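You operate a simulated robot arm through the tools that you are given. There is no shell and no other tool.

Carry out the task below with a simulated robot arm. There is one attempt and no reset: what you move stays moved.

TASK
Pin the torque arm of gearbox one with the thick pin.
Fine: slacken the clamp knob, swing the arm in, pin it, turn the keeper lever across, tighten the knob. Where these are worked on the way, their far stop is far enough and under half their travel is too little: clamp knob.

It is judged by the outcome, as a careful person would: the job done as asked, and still so three seconds after it is handed in. It fails if anything else is knocked over, pushed out of place, dropped, spilled or broken.

THE ROBOT
A 7-joint arm with a two-finger parallel gripper, fixed in place. Base frame: the origin is on the floor under the middle of its stand, x ahead of it, y to its left, z up; the work surface is at about z = 650. Units: mm, rad, N and s.
It reaches about 1247 mm from its shoulder. Its first joint turns from -2.304 to 2.304 rad. Payload 3.91 kg.
Tool frame: the origin (TCP) lies between the finger pads and is the grasp point; the fingertips stand 30 mm ahead of it; z points along the fingers, y is the line along which they close. Largest opening 110 mm; finger width 20, thickness 10; the body of the gripper, 48 by 112 mm, starts 55 mm behind the TCP.
Orientation is told as [roll, pitch, yaw] about the base's x, y, z axes, in that order, counted from this pose: with the fingers straight down and closing along the base's y, the tool's x points along the base's -x, its y along +y and its z along -z.

THE INTERFACE
- The arm moves only by the tool apply_moves. Its argument "increments" is a list that holds one entry, the list of rows, each a list of 7 numbers: the finger opening in mm, from 0 to 110, then the shift along the tool's x, y, z in units of 50 mm (1.0 is 50 mm), then the turn, a rotation vector about the tool's x, y, z in units of 5 degrees (1.0 is 5 degrees). In form: [[[hand, x, y, z, ax, ay, az], ...]]. A call has 1 to 20 rows; each row shifts and turns the commanded pose from where the row before left it, along the tool's axes as they then stand. A call with a number of a shift or a turn outside -1 to 1 is refused whole. A row lasts 0.2 s, in which the tool goes at most 50 mm and 0.15 rad; a call with a longer step from one row to the next is refused whole, and so is a gripper value outside its range. Where a pose cannot be reached the arm comes as near as it can. A force on the tool above 70 N (or 10 N above the force at the start of the call, whichever is more), or a blocked arm, ends the call early, and 0.2 s more pass. The fingers move at their own pace (about 108 mm/s each) and stop on an object; they squeeze with about 31 N. The grip force told is the motor's: it shows also when the fingers shut on nothing. Time passes only in rows, and 0.2 s behind the last, so rows that do not move let the fingers close. It gives the time, the measured TCP pose, the force on the tool (base axes), the opening and the grip force at its end, in the units of the frame above (readings bear some noise), with the torque about the TCP (base axes, N m) and any sound that the robot's microphone picked up.
- Cameras (640 x 400 px; columns grow to the right, rows downward): "scene" is fixed at [48.4, 500.8, 1269.7]; the picture's right is [0.02, -1.00, 0.00], its down [-0.68, -0.01, -0.73] and it looks along [0.73, 0.01, -0.69] (base axes); focal length 240 px, centre (320, 200). "wrist" rides on the gripper at [72, 17, -103] in the tool frame; the picture's right is [-0.23, 0.97, 0.00], its down [-0.76, -0.18, -0.62] and it looks along [-0.61, -0.14, 0.78] (tool axes); focal length 222 px, centre (320, 200). There is no depth. A picture from a camera that has moved, and an enlarged one, comes with that camera's place and axes in the base frame and with its lens.
- capture(camera): a new picture of that camera. No time passes.
- close_up(camera, box): a new picture of the part [left, top, right, bottom] of that camera's present view, enlarged. No time passes.
- finish_job(): hands the job in; it is judged then, once.

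Nothing tells you positions but the pictures and the camera data. Unless the task says otherwise, let go and move clear before handing in.

The tools are called after ">>>" as name(argument=value, ...) on one line, values as JSON. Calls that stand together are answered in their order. apply_moves: Moves the arm, as the interface text tells. Its arguments: {"type":"object","properties":{"increments":{"type":"array","items":{"type":"array","items":{"type":"array","items":{"type":"number"}}}}},"required":["increments"]} The other tools are called the same way: capture (camera) takes a picture; close_up (camera, box) takes an enlarged picture of a part of a camera's view; finish_job () hands the job in.

At the start:

```text
time_s: 0.0
tcp_pos: [372.3, 344.3, 1089.0]
ee_rot: [0.0, 0.0, 0.001]
contact_force: [0.2, -0.2, -0.7]
torque: [0.02, -0.01, 0.04]
finger_gap: 110.1
gripper_force: 0.0
```

scene: 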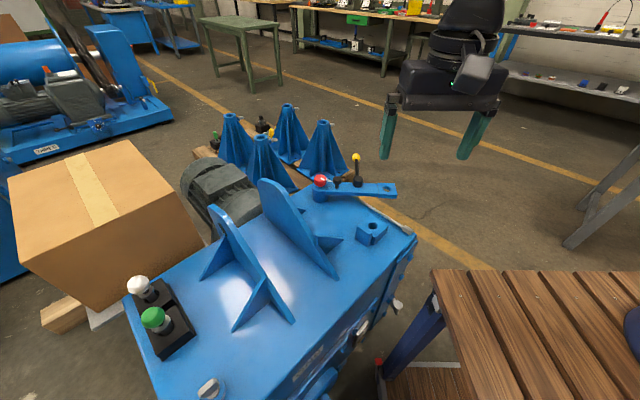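
wrist: 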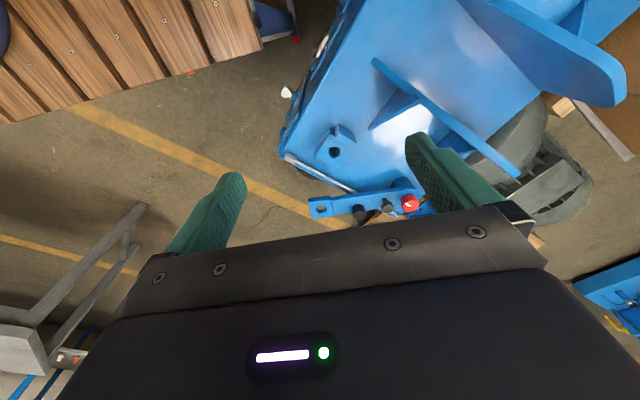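

I see a blue gearbox with a blue torque arm (red knob, yellow-topped lever), a clevis-like bracket on the gearbox, and a block with a white-topped and a green-topped pin. I'll look closer at each before moving.

>>> close_up(camera="scene", box=[290, 140, 430, 260])

>>> close_up(camera="scene", box=[100, 260, 260, 400])

>>> close_up(camera="wrist", box=[260, 60, 460, 240])

>>> close_up(camera="scene", box=[180, 80, 360, 200])

>>> close_up(camera="scene", box=[260, 230, 440, 400])

```text
3.33 times, centred on (360, 200) of scene
camera zoom: at [48.4, 500.8, 1269.7], right [0.02, -1.0, 0.0], down [-0.68, -0.01, -0.73], along [0.73, 0.01, -0.69], focal length 799 px, centre (187, 200)
```

zoom: 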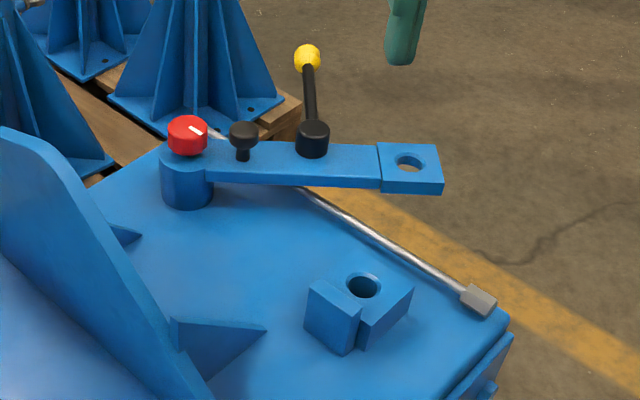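

```text
2.86 times, centred on (180, 330) of scene
camera zoom: at [48.4, 500.8, 1269.7], right [0.02, -1.0, 0.0], down [-0.68, -0.01, -0.73], along [0.73, 0.01, -0.69], focal length 685 px, centre (720, -171)
```

zoom: 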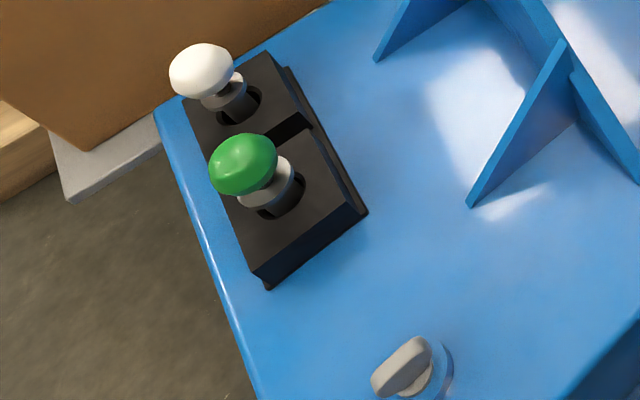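

```text
2.22 times, centred on (360, 150) of wrist
camera zoom: at [298.4, 361.8, 1191.0], right [0.23, 0.97, 0.0], down [0.76, -0.18, 0.62], along [0.61, -0.14, -0.78], focal length 494 px, centre (231, 311)
```

zoom: 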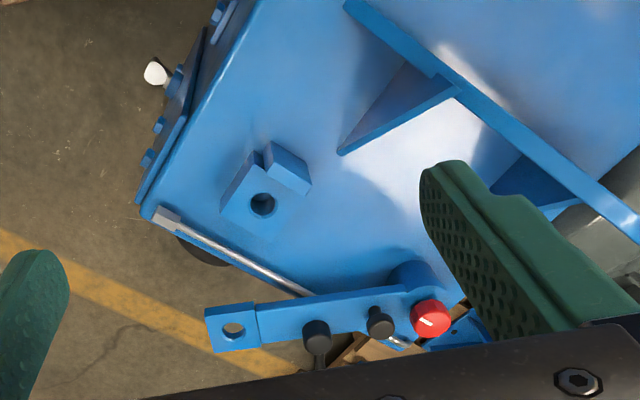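

```text
3.33 times, centred on (270, 140) of scene
camera zoom: at [48.4, 500.8, 1269.7], right [0.02, -1.0, 0.0], down [-0.68, -0.01, -0.73], along [0.73, 0.01, -0.69], focal length 799 px, centre (487, 400)
```

zoom: 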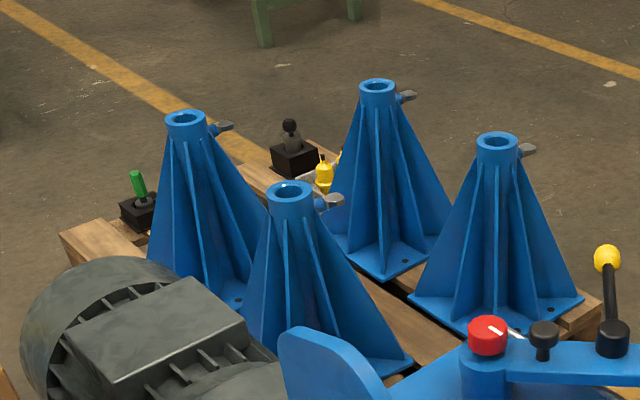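

```text
2.35 times, centred on (350, 315) of scene
camera zoom: at [48.4, 500.8, 1269.7], right [0.02, -1.0, 0.0], down [-0.68, -0.01, -0.73], along [0.73, 0.01, -0.69], focal length 564 px, centre (249, -71)
```

zoom: 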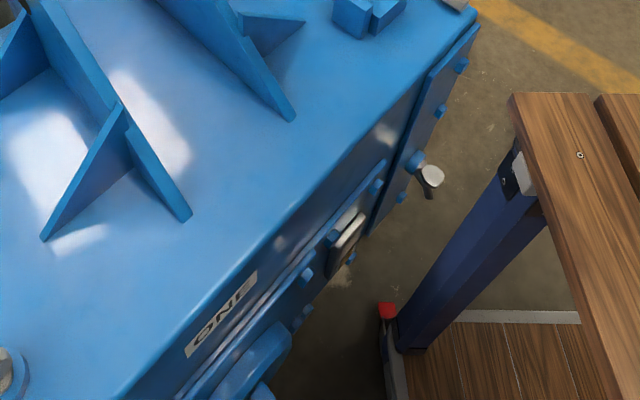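

The number plate reads ONE, so this is gearbox one. By triangulation the arm hole is at about (706, 272, 709), the clamp knob at (725, 510, 732) and the bracket hole at (547, 341, 692). Next I'll move the wrist camera over to look at the pins in the black block.

>>> apply_moves(increments=[[[110, 0.404, 0.829, 0.162, 0, 0, 0], [110, 0.404, 0.829, 0.162, 0, 0, 0], [110, 0.404, 0.829, 0.162, 0, 0, 0], [110, 0.404, 0.829, 0.162, 0, 0, 0], [110, 0.404, 0.829, 0.162, 0, 0, 0], [110, 0.404, 0.829, 0.162, 0, 0, 0], [110, 0.404, 0.829, 0.162, 0, 0, 0], [110, 0.404, 0.829, 0.162, 0, 0, 0], [110, 0.404, 0.829, 0.162, 0, 0, 0], [110, 0.404, 0.829, 0.162, 0, 0, 0], [110, 0.404, 0.829, 0.162, 0, 0, 0]]])

>>> capture(camera="wrist")

>>> capture(camera="scene")

```text
time_s: 2.4
tcp_pos: [150.7, 802.0, 1002.1]
ee_rot: [0.002, 0.0, 0.0]
contact_force: [0.6, 0.3, 0.3]
torque: [-0.02, 0.03, 0.02]
finger_gap: 110.0
gripper_force: 0.1
```

```text
taken
camera wrist: at [76.7, 818.5, 1104.3], right [0.23, 0.97, 0.0], down [0.76, -0.18, 0.62], along [0.61, -0.14, -0.78], focal length 222 px, centre (320, 200)
```

wrist: 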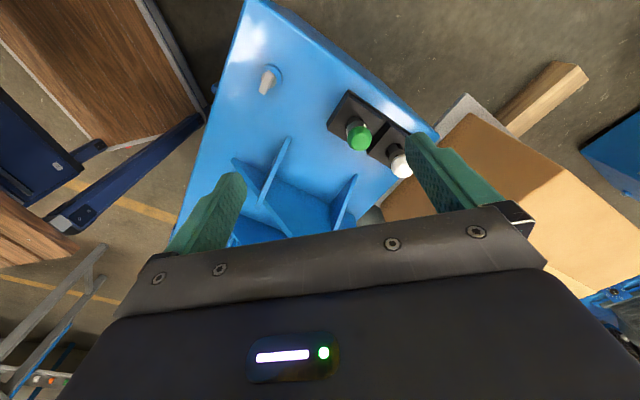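

```text
taken
```

scene: 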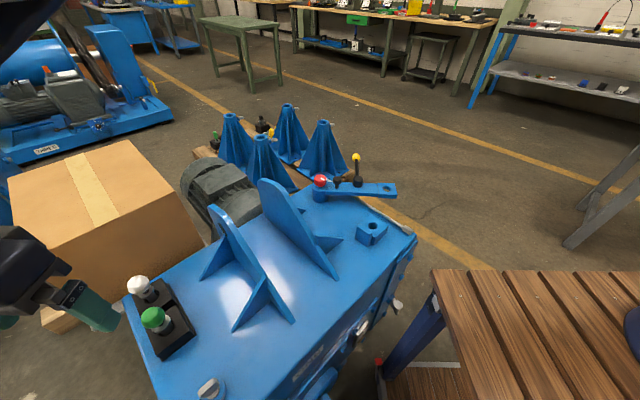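

>>> close_up(camera="wrist", box=[310, 70, 450, 200])

>>> close_up(camera="scene", box=[110, 260, 220, 370])

>>> close_up(camera="scene", box=[290, 140, 430, 260])

```text
3.08 times, centred on (380, 135) of wrist
camera zoom: at [76.7, 818.5, 1104.3], right [0.23, 0.97, 0.0], down [0.76, -0.18, 0.62], along [0.61, -0.14, -0.78], focal length 684 px, centre (135, 400)
```

zoom: 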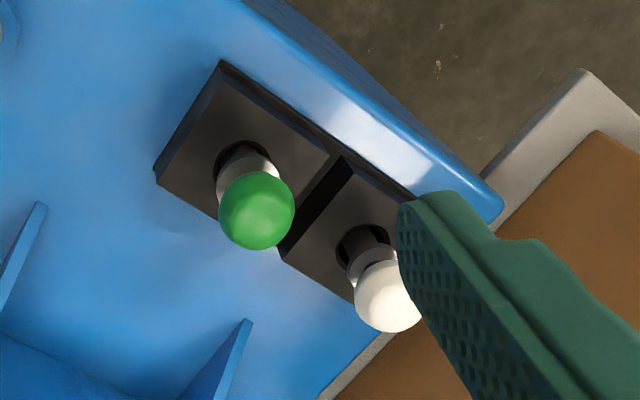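

```text
3.64 times, centred on (165, 315) of scene
camera zoom: at [48.4, 500.8, 1269.7], right [0.02, -1.0, 0.0], down [-0.68, -0.01, -0.73], along [0.73, 0.01, -0.69], focal length 872 px, centre (884, -218)
```

zoom: 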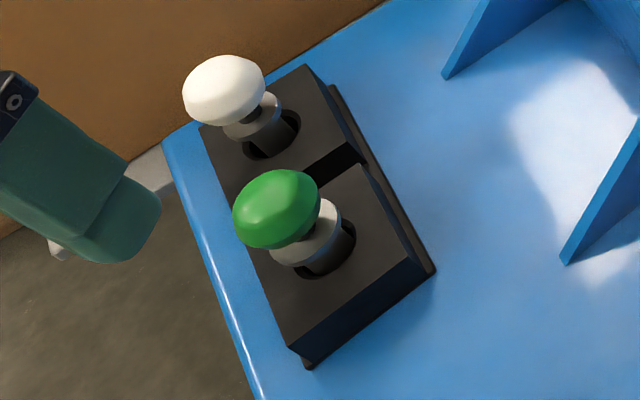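

```text
3.33 times, centred on (360, 200) of scene
camera zoom: at [48.4, 500.8, 1269.7], right [0.02, -1.0, 0.0], down [-0.68, -0.01, -0.73], along [0.73, 0.01, -0.69], focal length 799 px, centre (187, 200)
```

zoom: 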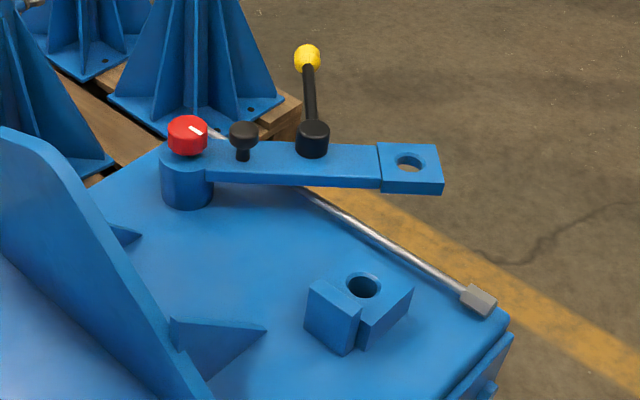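

The green-headed pin measures about 28 mm across the shaft and the white one about 22 mm. The hole in the arm is about 30 mm, so green is the thick pin. Next I'll look at the knob and keeper lever from above.

>>> apply_moves(increments=[[[110, -0.692, -0.615, 0, 0, 0, 0], [110, -0.692, -0.615, 0, 0, 0, 0], [110, -0.692, -0.615, 0, 0, 0, 0], [110, -0.692, -0.615, 0, 0, 0, 0], [110, -0.692, -0.615, 0, 0, 0, 0], [110, -0.692, -0.615, 0, 0, 0, 0], [110, -0.692, -0.615, 0, 0, 0, 0], [110, -0.692, -0.615, 0, 0, 0, 0], [110, -0.692, -0.615, 0, 0, 0, 0], [110, -0.692, -0.615, 0, 0, 0, 0], [110, -0.692, -0.615, 0, 0, 0, 0], [110, -0.692, -0.615, 0, 0, 0, 0], [110, -0.692, -0.615, 0, 0, 0, 0]]])

>>> capture(camera="wrist")

>>> close_up(camera="wrist", box=[240, 60, 460, 220])

```text
time_s: 5.2
tcp_pos: [599.9, 400.2, 999.1]
ee_rot: [0.0, 0.001, 0.003]
contact_force: [-0.5, 0.2, 0.9]
torque: [-0.04, -0.1, -0.02]
finger_gap: 110.3
gripper_force: 0.0
```

```text
taken
camera wrist: at [527.3, 416.2, 1100.2], right [0.23, 0.97, 0.0], down [0.76, -0.18, 0.62], along [0.61, -0.14, -0.78], focal length 222 px, centre (320, 200)
```

wrist: 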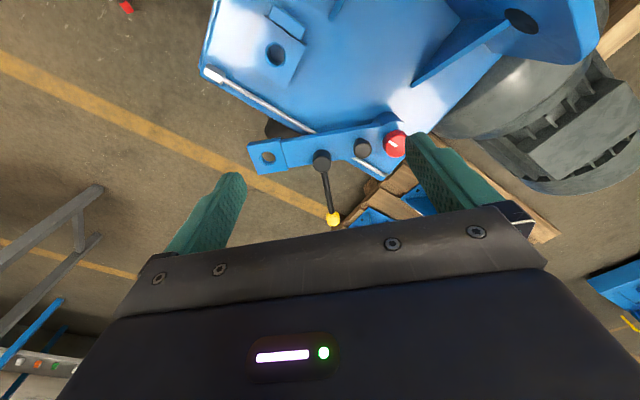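

```text
2.50 times, centred on (350, 140) of wrist
camera zoom: at [527.3, 416.2, 1100.2], right [0.23, 0.97, 0.0], down [0.76, -0.18, 0.62], along [0.61, -0.14, -0.78], focal length 555 px, centre (245, 350)
```

zoom: 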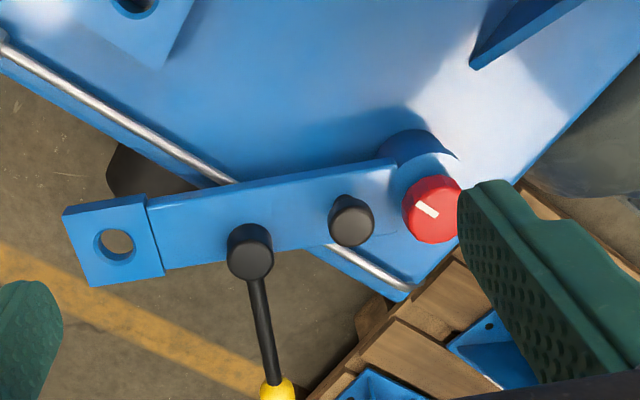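

The lever's ball is out at about (889, 364, 718) with its hub at (706, 379, 750), so the lever lies horizontal, pointing along +x. I'll tilt the hand to look straight down and measure everything more exactly.

>>> apply_moves(increments=[[[110, -0.5, -0.3, 0.2, 0, 0, 0], [110, 0, 0, 0, 0, 0.95, 0], [110, 0, 0, 0, 0, 0.95, 0], [110, 0, 0, 0, 0, 0.95, 0], [110, 0, 0, 0, 0, 0.95, 0], [110, 0, 0, 0, 0, 0.95, 0], [110, 0, 0, 0, 0, 0.95, 0], [110, 0, 0, 0, 0, 0.95, 0], [110, 0, 0, 0, 0, 0.95, 0]]])

>>> capture(camera="wrist")

```text
time_s: 7.2
tcp_pos: [625.8, 386.5, 991.1]
ee_rot: [0.001, 0.663, 0.001]
contact_force: [-0.1, 0.0, 0.3]
torque: [-0.01, 0.01, -0.04]
finger_gap: 109.9
gripper_force: 0.0
```

```text
taken
camera wrist: at [630.3, 402.6, 1115.1], right [0.18, 0.97, -0.14], down [0.98, -0.18, 0.02], along [0.0, -0.14, -0.99], focal length 222 px, centre (320, 200)
```

wrist: 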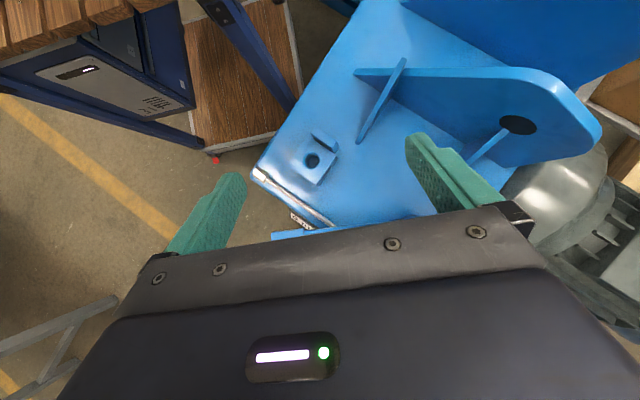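

>>> apply_moves(increments=[[[110, -0.683, 0, -0.534, 0, 0, 0], [110, -0.683, 0, -0.534, 0, 0, 0], [110, -0.683, 0, -0.534, 0, 0, 0]]])

>>> capture(camera="wrist")

>>> close_up(camera="wrist", box=[230, 50, 430, 200])

```text
time_s: 8.0
tcp_pos: [756.2, 385.5, 992.2]
ee_rot: [0.0, 0.663, 0.002]
contact_force: [-0.2, 1.1, 0.4]
torque: [-0.01, -0.04, 0.06]
finger_gap: 110.2
gripper_force: 0.0
```

```text
taken
camera wrist: at [761.2, 401.5, 1116.5], right [0.18, 0.97, -0.14], down [0.98, -0.18, 0.02], along [0.0, -0.14, -0.99], focal length 222 px, centre (320, 200)
```

wrist: 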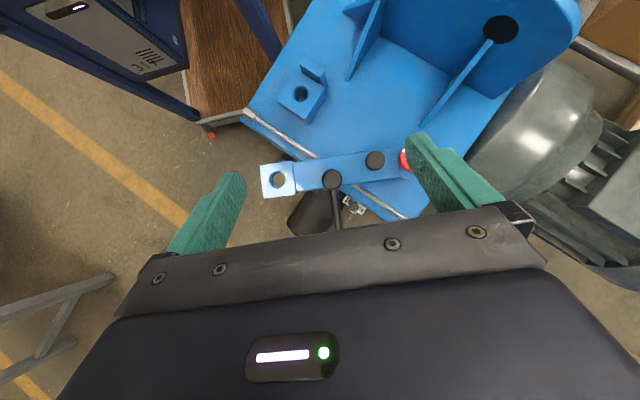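

```text
2.67 times, centred on (330, 125) of wrist
camera zoom: at [761.2, 401.5, 1116.5], right [0.18, 0.97, -0.14], down [0.98, -0.18, 0.02], along [0.0, -0.14, -0.99], focal length 592 px, centre (293, 400)
```

zoom: 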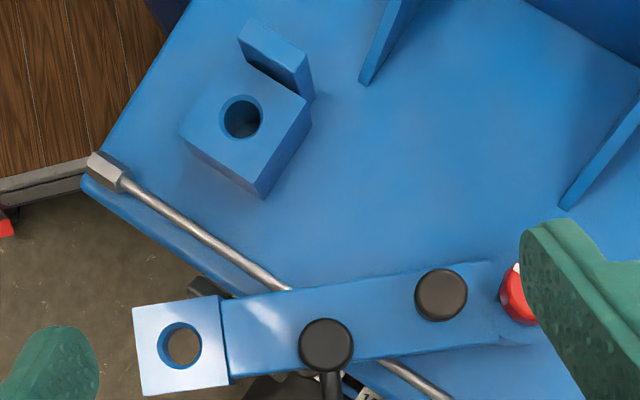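

From the straight-down view the bracket has a stop on its -x side, and the arm carries a small black swing handle at about (714, 451, 741). The lever hub is offset from the arm's centreline. Next I'll level the hand above the clamp knob and look at it closely.

>>> apply_moves(increments=[[[110, 0, 0, 0, 0, -0.95, 0], [110, 0, 0, 0, 0, -0.95, 0], [110, 0, 0, 0, 0, -0.95, 0], [110, 0, 0, 0, 0, -0.95, 0], [110, 0, 0, 0, 0, -0.95, 0], [110, 0, 0, 0, 0, -0.95, 0], [110, 0, 0, 0, 0, -0.95, 0], [110, 0, 0, 0, 0, -0.95, 0], [110, 0.2, 0.8, 0.5, 0, 0, 0], [110, 0.2, 0.8, 0.5, 0, 0, 0], [110, 0.2, 0.8, 0.5, 0, 0, 0]]])

>>> capture(camera="wrist")

>>> close_up(camera="wrist", box=[260, 70, 380, 160])

>>> close_up(camera="scene", box=[300, 160, 360, 200])

```text
time_s: 10.4
tcp_pos: [725.5, 505.0, 915.8]
ee_rot: [0.003, -0.001, 0.0]
contact_force: [0.1, -0.6, 0.4]
torque: [0.01, 0.01, -0.02]
finger_gap: 110.0
gripper_force: 0.1
```

```text
taken
camera wrist: at [651.8, 522.4, 1018.6], right [0.23, 0.97, 0.0], down [0.76, -0.18, 0.62], along [0.61, -0.14, -0.78], focal length 222 px, centre (320, 200)
```

wrist: 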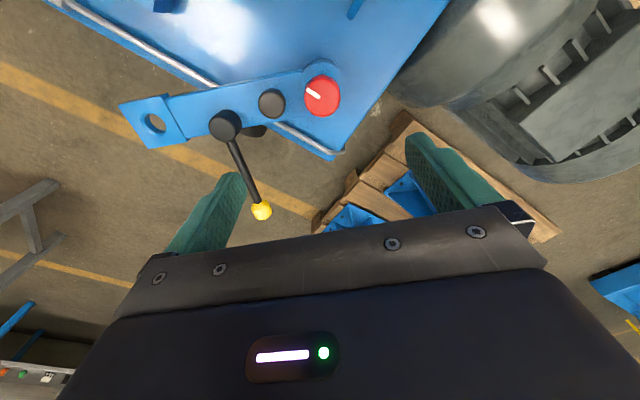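

```text
4.44 times, centred on (320, 115) of wrist
camera zoom: at [651.8, 522.4, 1018.6], right [0.23, 0.97, 0.0], down [0.76, -0.18, 0.62], along [0.61, -0.14, -0.78], focal length 987 px, centre (320, 578)
```

zoom: 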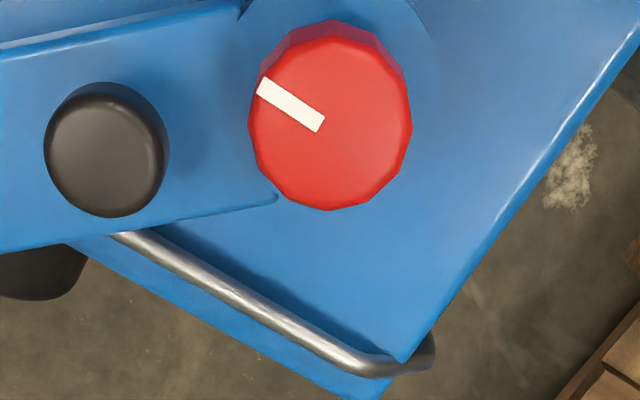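

```text
10.00 times, centred on (330, 180) of scene
camera zoom: at [48.4, 500.8, 1269.7], right [0.02, -1.0, 0.0], down [-0.68, -0.01, -0.73], along [0.73, 0.01, -0.69], focal length 2398 px, centre (220, 400)
```

zoom: 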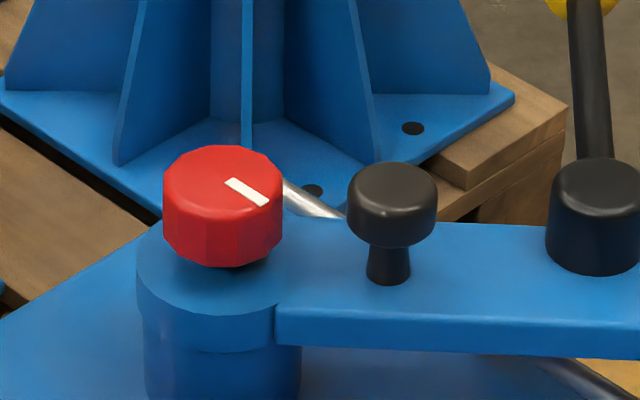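

The clamp knob is at about (720, 510), diameter 43 mm, from z≈715 to 744, and its white mark now points roughly towards (-0.6, -0.8). I'll centre over it and yaw -90° so the fingers straddle it across the arm, clear of the swing handle.

>>> apply_moves(increments=[[[60, 0.1, 0.1, 0, 0, 0, 0], [60, 0, 0, 0, 0, 0, 1], [60, 0, 0, 0, 0, 0, 1], [60, 0, 0, 0, 0, 0, 1], [60, 0, 0, 0, 0, 0, 1], [60, 0, 0, 0, 0, 0, 1], [60, 0, 0, 0, 0, 0, 1], [60, 0, 0, 0, 0, 0, 1], [60, 0, 0, 0, 0, 0, 1], [60, 0, 0, 0, 0, 0, 1], [60, 0, 0, 0, 0, 0, 1], [60, 0, 0, 0, 0, 0, 1], [60, 0, 0, 0, 0, 0, 1], [60, 0, 0, 0, 0, 0, 1], [60, 0, 0, 0, 0, 0, 1], [60, 0, 0, 0, 0, 0, 1], [60, 0, 0, 0, 0, 0, 1], [60, 0, 0, 0, 0, 0, 1], [60, 0, 0, 0, 0, 0, 1]]])

>>> capture(camera="wrist")

>>> capture(camera="scene")

```text
time_s: 14.4
tcp_pos: [718.9, 511.5, 915.8]
ee_rot: [0.001, -0.001, -1.57]
contact_force: [0.3, -0.7, -0.7]
torque: [-0.01, 0.01, -0.01]
finger_gap: 59.8
gripper_force: 0.0
```

```text
taken
camera wrist: at [735.6, 583.1, 1017.1], right [0.97, -0.23, 0.0], down [-0.18, -0.76, 0.62], along [-0.14, -0.61, -0.78], focal length 222 px, centre (320, 200)
```

wrist: 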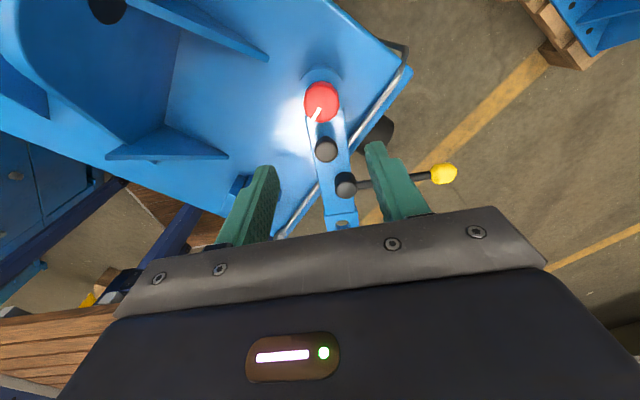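

```text
taken
```

scene: 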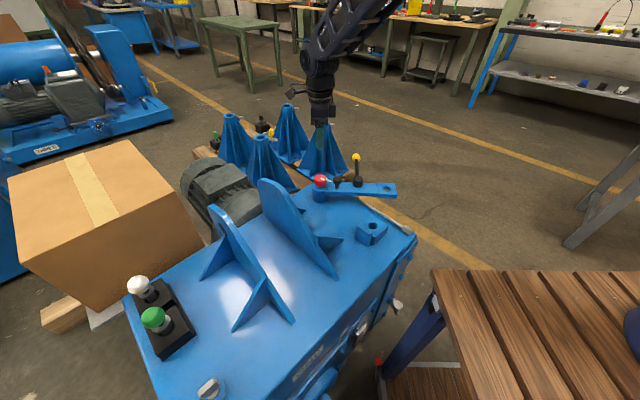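

>>> close_up(camera="wrist", box=[270, 60, 390, 140])

>>> close_up(camera="wrist", box=[290, 110, 470, 240])

```text
5.00 times, centred on (330, 100) of wrist
camera zoom: at [735.6, 583.1, 1017.1], right [0.97, -0.23, 0.0], down [-0.18, -0.76, 0.62], along [-0.14, -0.61, -0.78], focal length 1111 px, centre (270, 700)
```

zoom: 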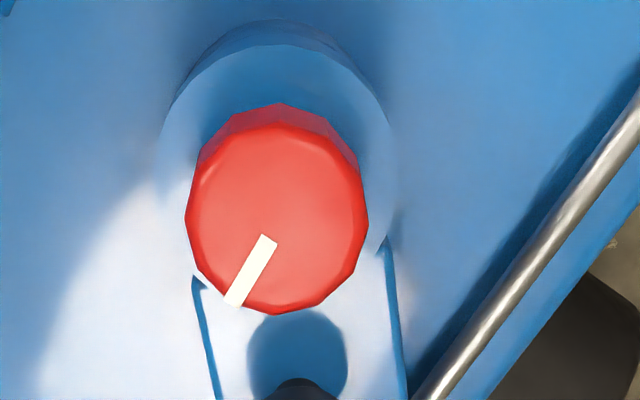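

```text
3.08 times, centred on (380, 175) of wrist
camera zoom: at [735.6, 583.1, 1017.1], right [0.97, -0.23, 0.0], down [-0.18, -0.76, 0.62], along [-0.14, -0.61, -0.78], focal length 684 px, centre (135, 277)
```

zoom: 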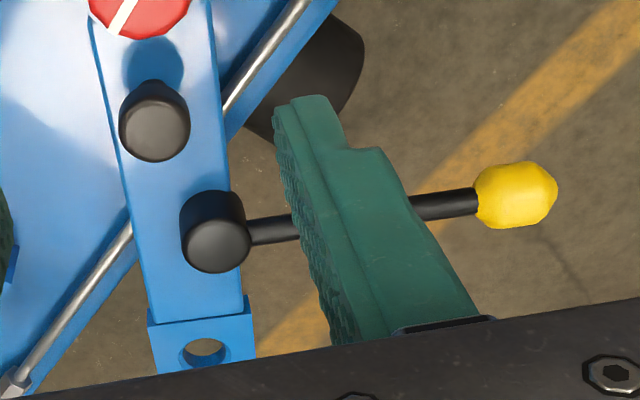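

The knob centre is confirmed at about (720, 509.5). I'll nudge over it, descend with the fingers at 60 mm, then close.

>>> apply_moves(increments=[[[60, -0.04, 0.02, 0.8, 0, 0, 0], [60, 0, 0, 0.8, 0, 0, 0], [60, 0, 0, 0.8, 0, 0, 0], [60, 0, 0, 0.4, 0, 0, 0], [60, 0, 0, 0.3, 0, 0, 0], [60, 0, 0, 0.24, 0, 0, 0]]])

>>> capture(camera="wrist")

>>> close_up(camera="scene", box=[290, 130, 390, 210])

```text
time_s: 15.8
tcp_pos: [719.5, 509.8, 747.8]
ee_rot: [-0.002, 0.001, -1.569]
contact_force: [0.4, -0.2, 0.8]
torque: [0.03, 0.02, 0.0]
finger_gap: 60.4
gripper_force: 0.1
```

```text
taken
camera wrist: at [735.7, 581.4, 850.6], right [0.97, -0.23, 0.0], down [-0.18, -0.76, 0.62], along [-0.14, -0.61, -0.78], focal length 222 px, centre (320, 200)
```

wrist: 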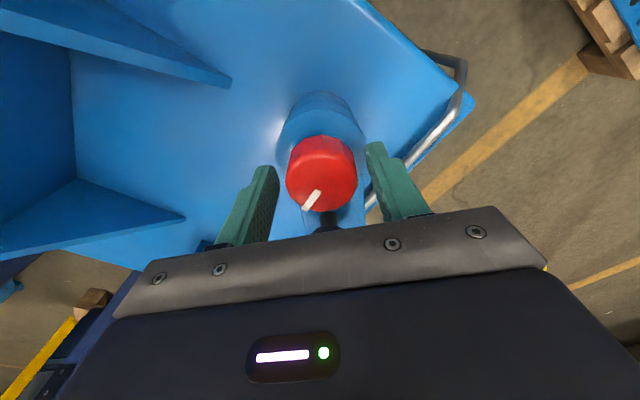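

```text
5.00 times, centred on (340, 170) of scene
camera zoom: at [48.4, 500.8, 1269.7], right [0.02, -1.0, 0.0], down [-0.68, -0.01, -0.73], along [0.73, 0.01, -0.69], focal length 1199 px, centre (220, 350)
```

zoom: 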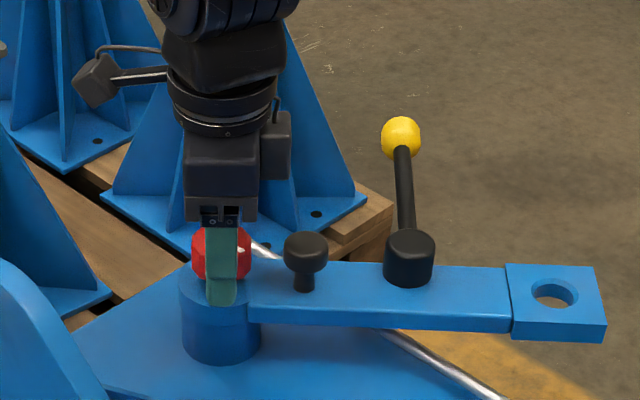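

The fingers straddle the knob, so I'll close on it.

>>> apply_moves(increments=[[[30, 0, 0, 0, 0, 0, 0], [30, 0, 0, 0, 0, 0, 0]]])

```text
time_s: 16.4
tcp_pos: [721.8, 509.0, 747.6]
ee_rot: [0.002, 0.0, -1.571]
contact_force: [13.9, 4.0, -4.7]
torque: [0.91, -0.35, 0.0]
finger_gap: 42.4
gripper_force: 44.9
```

>>> apply_moves(increments=[[[30, 0, 0.04, 0, 0, 0, 0], [30, 0, 0, 0, 0, 0, -0.5], [30, 0, 0, 0, 0, 0, -0.5]]])

>>> close_up(camera="wrist", box=[260, 110, 380, 230])

```text
time_s: 17.2
tcp_pos: [722.0, 510.0, 749.1]
ee_rot: [-0.003, 0.0, -1.482]
contact_force: [-12.0, -1.7, 9.9]
torque: [-1.11, 0.04, -0.03]
finger_gap: 42.4
gripper_force: 45.0
```

```text
3.33 times, centred on (320, 170) of wrist
camera zoom: at [730.4, 582.6, 850.5], right [0.99, -0.14, 0.0], down [-0.11, -0.77, 0.62], along [-0.09, -0.62, -0.78], focal length 740 px, centre (320, 300)
```

zoom: 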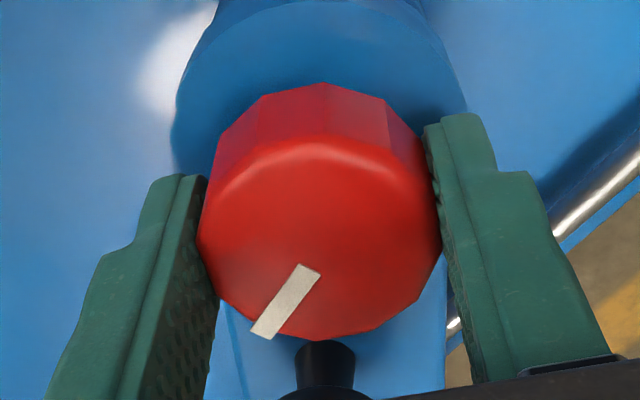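

The knob seems to be turning with the fingers. I'll correct a 1 mm offset and go on turning counter-clockwise as seen from above.

>>> apply_moves(increments=[[[30, 0, -0.018, 0, 0, 0, 0], [30, 0, 0, 0, 0, 0, -1], [30, 0, 0, 0, 0, 0, -1], [30, 0, 0, 0, 0, 0, -1], [30, 0, 0, 0, 0, 0, -1]]])

>>> close_up(camera="wrist", box=[260, 110, 380, 230])

>>> close_up(camera="scene", box=[300, 160, 360, 200])

```text
time_s: 18.4
tcp_pos: [721.5, 509.8, 749.0]
ee_rot: [-0.001, 0.001, -1.131]
contact_force: [-19.8, 6.5, 7.8]
torque: [-0.76, 0.09, 0.03]
finger_gap: 42.3
gripper_force: 44.6
```

```text
3.33 times, centred on (320, 170) of wrist
camera zoom: at [704.6, 581.7, 850.6], right [0.98, 0.21, 0.0], down [0.16, -0.77, 0.62], along [0.13, -0.61, -0.78], focal length 740 px, centre (320, 300)
```

zoom: 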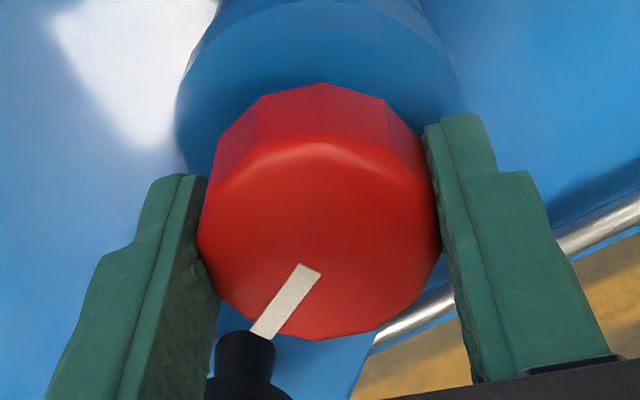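

```text
10.00 times, centred on (330, 180) of scene
camera zoom: at [48.4, 500.8, 1269.7], right [0.02, -1.0, 0.0], down [-0.68, -0.01, -0.73], along [0.73, 0.01, -0.69], focal length 2398 px, centre (220, 400)
```

zoom: 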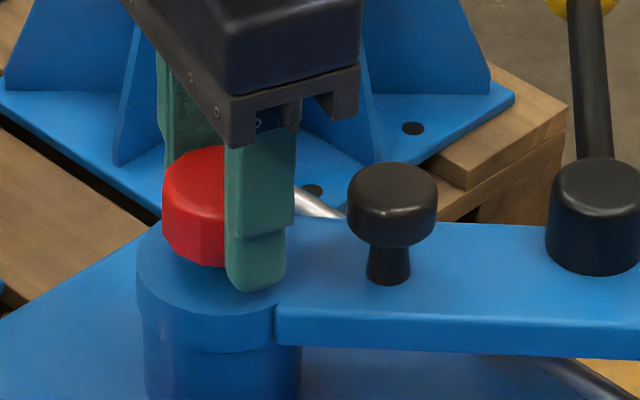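

>>> apply_moves(increments=[[[30, 0.02, -0.022, 0, 0, 0, 0], [30, 0, 0, 0, 0, 0, -1], [30, 0, 0, 0, 0, 0, -1], [30, 0, 0, 0, 0, 0, -1], [30, 0, 0, 0, 0, 0, -1], [30, 0, 0, 0, 0, 0, -1]]])

>>> close_up(camera="wrist", box=[260, 110, 380, 230])

```text
time_s: 19.8
tcp_pos: [721.8, 509.3, 748.4]
ee_rot: [0.002, 0.0, -0.699]
contact_force: [9.4, 14.4, 5.6]
torque: [-0.23, -0.37, 0.01]
finger_gap: 42.3
gripper_force: 45.2
```

```text
3.33 times, centred on (320, 170) of wrist
camera zoom: at [675.2, 568.3, 850.5], right [0.8, 0.6, 0.0], down [0.47, -0.63, 0.62], along [0.38, -0.5, -0.78], focal length 740 px, centre (320, 300)
```

zoom: 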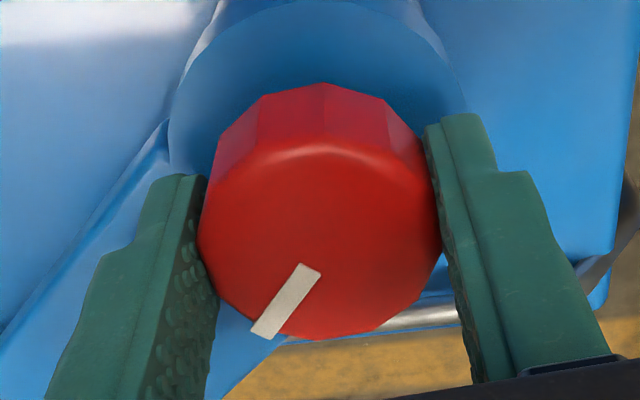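

>>> apply_moves(increments=[[[30, 0, 0.024, 0, 0, 0, 0], [30, 0, 0, 0, 0, 0, -1], [30, 0, 0, 0, 0, 0, -1], [30, 0, 0, 0, 0, 0, -1], [30, 0, 0, 0, 0, 0, -1], [30, 0, 0, 0, 0, 0, -1], [30, 0, 0, 0, 0, 0, -1]]])

>>> close_up(camera="wrist", box=[260, 110, 380, 230])

```text
time_s: 21.4
tcp_pos: [720.9, 509.5, 748.4]
ee_rot: [0.002, -0.002, -0.173]
contact_force: [10.4, 6.5, 14.2]
torque: [0.15, 0.88, 0.0]
finger_gap: 42.6
gripper_force: 45.1
```

```text
3.33 times, centred on (320, 170) of wrist
camera zoom: at [651.7, 538.2, 850.4], right [0.39, 0.92, 0.0], down [0.72, -0.31, 0.62], along [0.57, -0.24, -0.78], focal length 740 px, centre (320, 300)
```

zoom: 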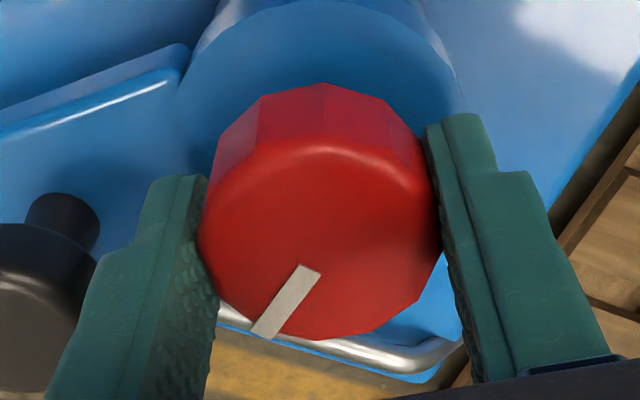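

>>> apply_moves(increments=[[[30, 0, 0, 0, 0, 0, -1], [30, 0, 0, 0, 0, 0, -1], [30, 0, 0, 0, 0, 0, -1], [30, 0, 0, 0, 0, 0, -1], [30, 0, 0, 0, 0, 0, -1], [30, 0, 0, 0, 0, 0, -1]]])

>>> close_up(camera="wrist", box=[260, 110, 380, 230])

```text
time_s: 22.8
tcp_pos: [721.5, 509.0, 749.0]
ee_rot: [0.0, -0.001, 0.351]
contact_force: [16.7, 5.3, 23.3]
torque: [-0.56, 0.57, 0.05]
finger_gap: 42.1
gripper_force: 45.0
```

```text
3.33 times, centred on (320, 170) of wrist
camera zoom: at [646.2, 500.3, 850.2], right [-0.12, 0.99, 0.0], down [0.78, 0.09, 0.62], along [0.62, 0.08, -0.78], focal length 740 px, centre (320, 300)
```

zoom: 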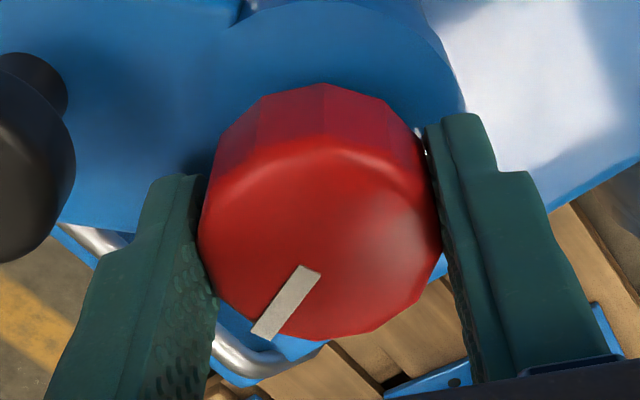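

The knob appears to be rising as it unscrews, because the upward force is growing. I'll follow it up a little and keep turning.

>>> apply_moves(increments=[[[30, -0.026, 0, -0.03, 0, 0, 0], [30, 0, 0, 0, 0, 0, -1], [30, 0, 0, 0, 0, 0, -1], [30, 0, 0, 0, 0, 0, -1], [30, 0, 0, 0, 0, 0, -1], [30, 0, 0, 0, 0, 0, -1], [30, 0, 0, 0, 0, 0, -1]]])

>>> close_up(camera="wrist", box=[260, 110, 380, 230])

```text
time_s: 24.4
tcp_pos: [722.4, 509.7, 748.7]
ee_rot: [0.002, 0.004, 0.875]
contact_force: [-10.3, -4.8, -4.3]
torque: [-0.73, 0.75, 0.02]
finger_gap: 42.2
gripper_force: 44.6
```

```text
3.33 times, centred on (320, 170) of wrist
camera zoom: at [661.0, 465.0, 850.5], right [-0.6, 0.8, 0.0], down [0.63, 0.47, 0.62], along [0.5, 0.37, -0.78], focal length 740 px, centre (320, 300)
```

zoom: 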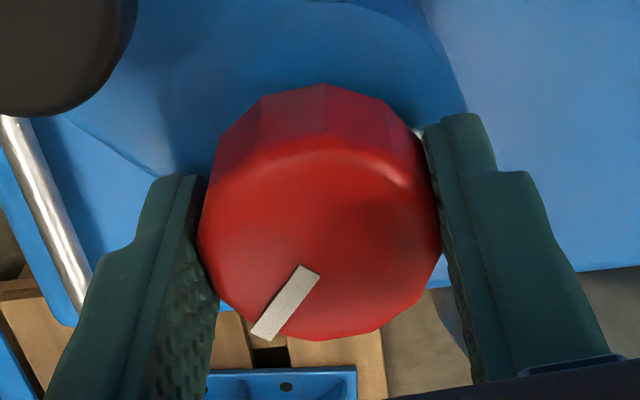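

>>> apply_moves(increments=[[[30, 0, 0, 0, 0, 0, -1], [30, 0, 0, 0, 0, 0, -1], [30, 0, 0, 0, 0, 0, -1], [30, 0, 0, 0, 0, 0, -1], [30, 0, 0, 0, 0, 0, -1], [30, 0, 0, 0, 0, 0, -1]]])

>>> close_up(camera="wrist", box=[260, 110, 380, 230])

```text
time_s: 25.8
tcp_pos: [721.0, 509.8, 748.6]
ee_rot: [0.002, 0.001, 1.4]
contact_force: [-32.4, -12.0, -18.1]
torque: [0.19, -0.26, -0.01]
finger_gap: 42.2
gripper_force: 44.7
```

```text
3.33 times, centred on (320, 170) of wrist
camera zoom: at [691.1, 441.4, 850.5], right [-0.92, 0.39, 0.0], down [0.31, 0.72, 0.62], along [0.24, 0.57, -0.78], focal length 740 px, centre (320, 300)
```

zoom: 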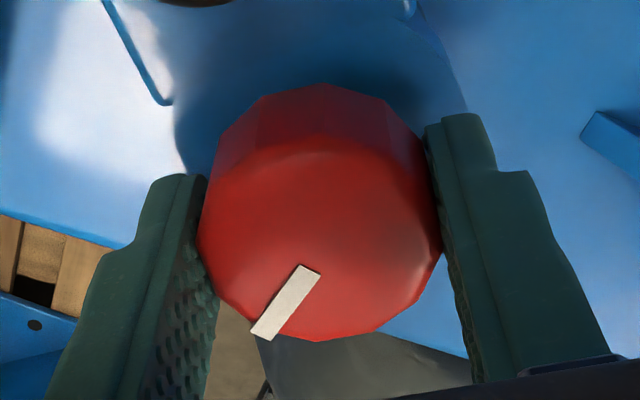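

>>> apply_moves(increments=[[[30, 0.022, 0.04, 0.02, 0, 0, 0], [30, 0, 0, 0, 0, 0, -1], [30, 0, 0, 0, 0, 0, -1], [30, 0, 0, 0, 0, 0, -1], [30, 0, 0, 0, 0, 0, -1], [30, 0, 0, 0, 0, 0, -1], [30, 0, 0, 0, 0, 0, -1]]])

>>> close_up(camera="wrist", box=[260, 110, 380, 230])

```text
time_s: 27.4
tcp_pos: [720.8, 510.0, 748.7]
ee_rot: [-0.001, 0.0, 1.921]
contact_force: [-10.8, 1.6, 5.4]
torque: [0.02, 0.83, -0.67]
finger_gap: 43.6
gripper_force: 44.7
```

```text
3.33 times, centred on (320, 170) of wrist
camera zoom: at [728.6, 435.7, 851.2], right [-0.99, -0.12, 0.0], down [-0.1, 0.78, 0.62], along [-0.07, 0.62, -0.78], focal length 740 px, centre (320, 300)
```

zoom: 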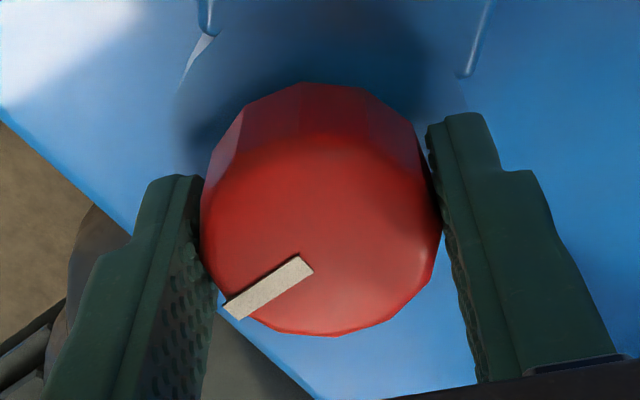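

Torque about z is now -0.67 and the mark has slipped relative to the fingers, so the knob is at its far stop after about 180° and the clamp is slack. I'll release, lift clear and check.

>>> apply_moves(increments=[[[60, 0, 0, 0, 0, 0, 0], [60, 0, 0, 0, 0, 0, 0], [60, 0, 0, -0.5, 0, 0, 0], [60, 0, 0, -0.8, 0, 0, 0], [60, 0, 0, -0.8, 0, 0, 0.8], [60, 0, 0, -0.3, 0, 0, 0.8], [60, 0, 0, 0, 0, 0, 0.8], [60, 0, 0, 0, 0, 0, 0.8], [60, 0, 0, 0, 0, 0, 0.8]]])

>>> capture(camera="wrist")

>>> close_up(camera="scene", box=[290, 140, 430, 260])

```text
time_s: 29.4
tcp_pos: [719.4, 509.1, 868.9]
ee_rot: [-0.001, -0.001, 1.571]
contact_force: [0.5, 0.1, -0.3]
torque: [-0.02, 0.02, -0.01]
finger_gap: 60.3
gripper_force: 0.0
```

```text
taken
camera wrist: at [701.9, 436.6, 970.8], right [-0.97, 0.23, 0.0], down [0.18, 0.76, 0.62], along [0.14, 0.61, -0.78], focal length 222 px, centre (320, 200)
```

wrist: 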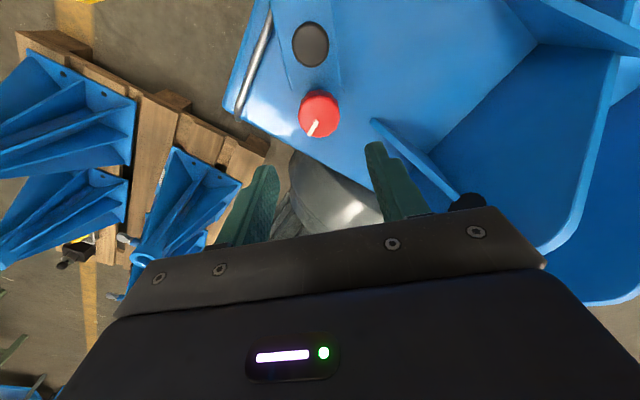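

```text
3.33 times, centred on (360, 200) of scene
camera zoom: at [48.4, 500.8, 1269.7], right [0.02, -1.0, 0.0], down [-0.68, -0.01, -0.73], along [0.73, 0.01, -0.69], focal length 799 px, centre (187, 200)
```

zoom: 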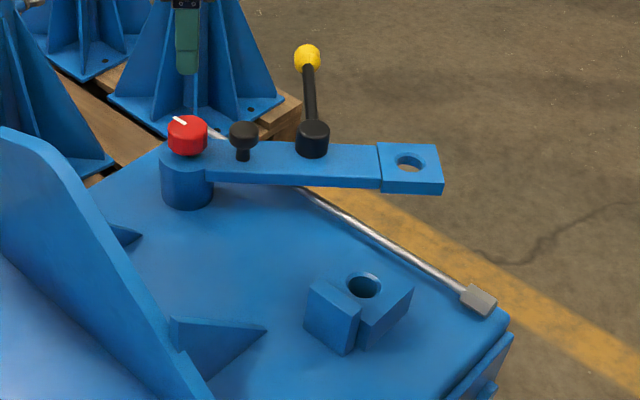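

The mark has turned through about 180°. Next I'll go to the swing handle at about (713, 451), top z≈747, and grip it across the arm.

>>> apply_moves(increments=[[[60, 0.58, 0.064, 0, 0, 0, 0], [60, 0.58, 0.064, 0, 0, 0, 0], [60, 0, 0, 0.8, 0, 0, 0], [60, 0, 0, 0.8, 0, 0, 0], [60, 0, 0, 0.4, 0, 0, 0]]])

>>> capture(camera="wrist")

>>> close_up(camera="scene", box=[290, 130, 410, 220])

```text
time_s: 30.6
tcp_pos: [712.6, 451.9, 769.7]
ee_rot: [-0.001, 0.001, 1.573]
contact_force: [0.2, 0.1, -0.1]
torque: [0.01, 0.02, 0.05]
finger_gap: 60.0
gripper_force: 0.0
```

```text
taken
camera wrist: at [694.4, 379.5, 871.5], right [-0.97, 0.23, 0.0], down [0.18, 0.76, 0.62], along [0.14, 0.61, -0.78], focal length 222 px, centre (320, 200)
```

wrist: 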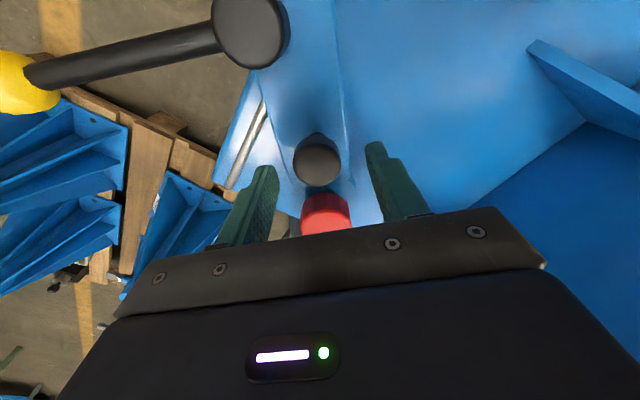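

```text
4.44 times, centred on (350, 175) of scene
camera zoom: at [48.4, 500.8, 1269.7], right [0.02, -1.0, 0.0], down [-0.68, -0.01, -0.73], along [0.73, 0.01, -0.69], focal length 1066 px, centre (187, 311)
```

zoom: 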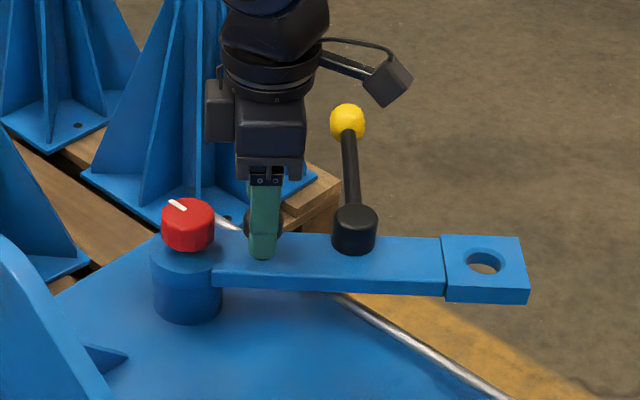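

Well aligned; I'll descend the last 17 mm and grip.

>>> apply_moves(increments=[[[60, 0, 0, 0.36, 0, 0, 0], [20, 0, 0, 0, 0, 0, 0], [20, 0, 0, 0, 0, 0, 0]]])

>>> close_up(camera="wrist", box=[230, 110, 410, 240])

```text
time_s: 31.4
tcp_pos: [713.9, 451.9, 752.7]
ee_rot: [0.002, 0.001, 1.57]
contact_force: [7.2, 2.3, -2.9]
torque: [0.36, 0.53, -0.27]
finger_gap: 31.6
gripper_force: 45.1
```

```text
3.08 times, centred on (320, 175) of wrist
camera zoom: at [695.6, 379.1, 854.0], right [-0.97, 0.23, 0.0], down [0.18, 0.76, 0.62], along [0.14, 0.61, -0.78], focal length 684 px, centre (320, 277)
```

zoom: 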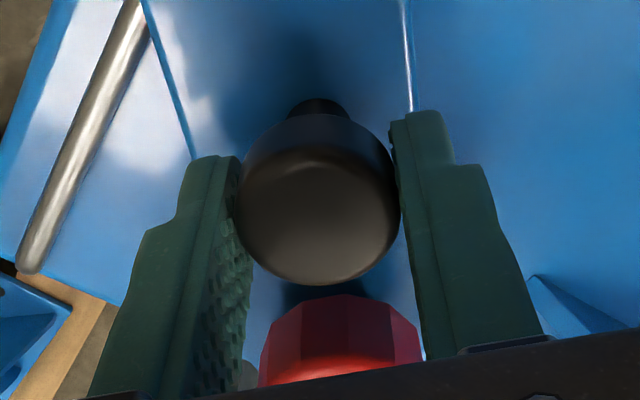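

Gripped at 31.6 mm. I'll swing the arm clockwise as seen from above along a 58 mm arc about the pivot, beginning with 14°.

>>> apply_moves(increments=[[[20, -0.0098, 0.0701, 0, 0, 0, 0.7], [20, -0.0098, 0.0701, 0, 0, 0, 0.7], [20, -0.0098, 0.0701, 0, 0, 0, 0.7], [20, -0.0098, 0.0701, 0, 0, 0, 0.7]]])

>>> close_up(camera="scene", box=[290, 140, 430, 260])

```text
time_s: 32.4
tcp_pos: [700.8, 454.8, 752.0]
ee_rot: [0.0, -0.003, 1.329]
contact_force: [4.9, 4.8, 18.9]
torque: [-0.28, 0.55, 0.1]
finger_gap: 31.8
gripper_force: 44.7
```

```text
3.33 times, centred on (360, 200) of scene
camera zoom: at [48.4, 500.8, 1269.7], right [0.02, -1.0, 0.0], down [-0.68, -0.01, -0.73], along [0.73, 0.01, -0.69], focal length 799 px, centre (187, 200)
```

zoom: 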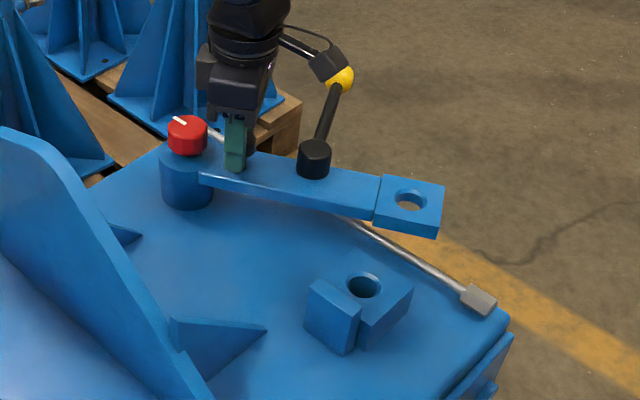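

The arm swings freely. I'll go on for another 17.5°.

>>> apply_moves(increments=[[[20, -0.0098, 0.0701, 0, 0, 0, 0.7], [20, -0.0098, 0.0701, 0, 0, 0, 0.7], [20, -0.0098, 0.0701, 0, 0, 0, 0.7], [20, -0.0098, 0.0701, 0, 0, 0, 0.7], [20, -0.0098, 0.0701, 0, 0, 0, 0.7]]])

>>> close_up(camera="scene", box=[290, 140, 430, 260])

```text
time_s: 33.6
tcp_pos: [684.9, 463.9, 750.9]
ee_rot: [0.0, -0.003, 1.021]
contact_force: [14.5, 14.7, 29.9]
torque: [0.56, 0.02, 0.08]
finger_gap: 31.9
gripper_force: 45.2
```

```text
3.33 times, centred on (360, 200) of scene
camera zoom: at [48.4, 500.8, 1269.7], right [0.02, -1.0, 0.0], down [-0.68, -0.01, -0.73], along [0.73, 0.01, -0.69], focal length 799 px, centre (187, 200)
```

zoom: 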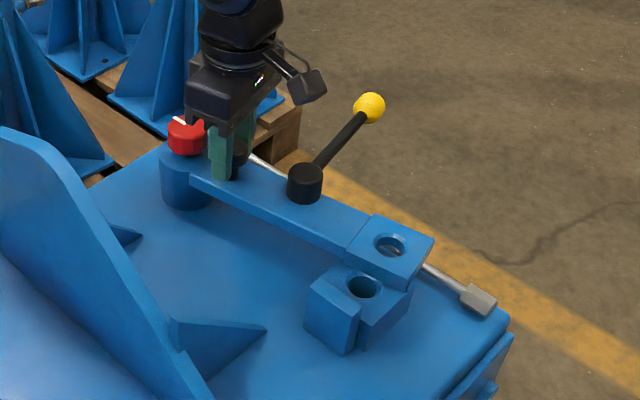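

>>> apply_moves(increments=[[[20, -0.03, 0, -0.02, 0, 0, 0], [20, -0.0098, 0.0701, 0, 0, 0, 0.7], [20, -0.0098, 0.0701, 0, 0, 0, 0.7], [20, -0.003, 0.02, 0, 0, 0, 0.2]]])

>>> close_up(camera="scene", box=[350, 190, 410, 250])

```text
time_s: 34.6
tcp_pos: [678.6, 468.6, 750.6]
ee_rot: [-0.001, 0.002, 0.882]
contact_force: [-2.3, -7.3, 8.3]
torque: [-0.53, -0.26, 0.01]
finger_gap: 31.7
gripper_force: 45.1
```

```text
6.67 times, centred on (380, 220) of scene
camera zoom: at [48.4, 500.8, 1269.7], right [0.02, -1.0, 0.0], down [-0.68, -0.01, -0.73], along [0.73, 0.01, -0.69], focal length 1599 px, centre (-80, 67)
```

zoom: 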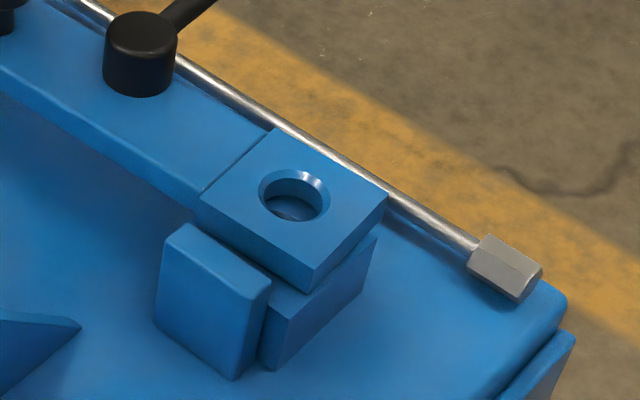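

>>> apply_moves(increments=[[[20, -0.003, 0.02, 0, 0, 0, 0.2], [20, -0.003, 0.02, 0, 0, 0, 0.2], [20, -0.003, 0.02, 0, 0, 0, 0.2]]])

>>> close_up(camera="scene", box=[350, 190, 410, 250])

```text
time_s: 35.4
tcp_pos: [676.3, 471.0, 749.8]
ee_rot: [0.0, 0.004, 0.828]
contact_force: [-13.6, -25.7, 0.5]
torque: [-0.34, 0.84, 0.23]
finger_gap: 31.7
gripper_force: 45.0
```

```text
6.67 times, centred on (380, 220) of scene
camera zoom: at [48.4, 500.8, 1269.7], right [0.02, -1.0, 0.0], down [-0.68, -0.01, -0.73], along [0.73, 0.01, -0.69], focal length 1599 px, centre (-80, 67)
```

zoom: 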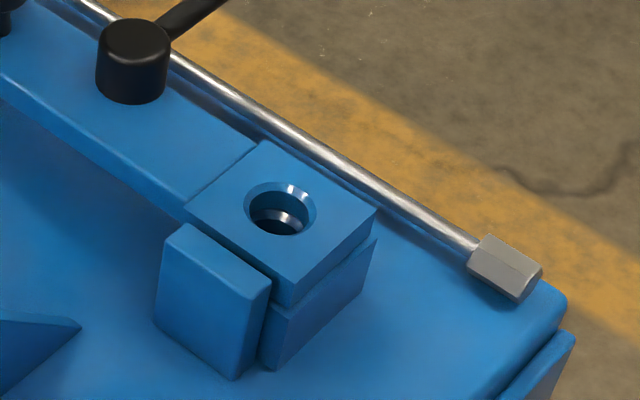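

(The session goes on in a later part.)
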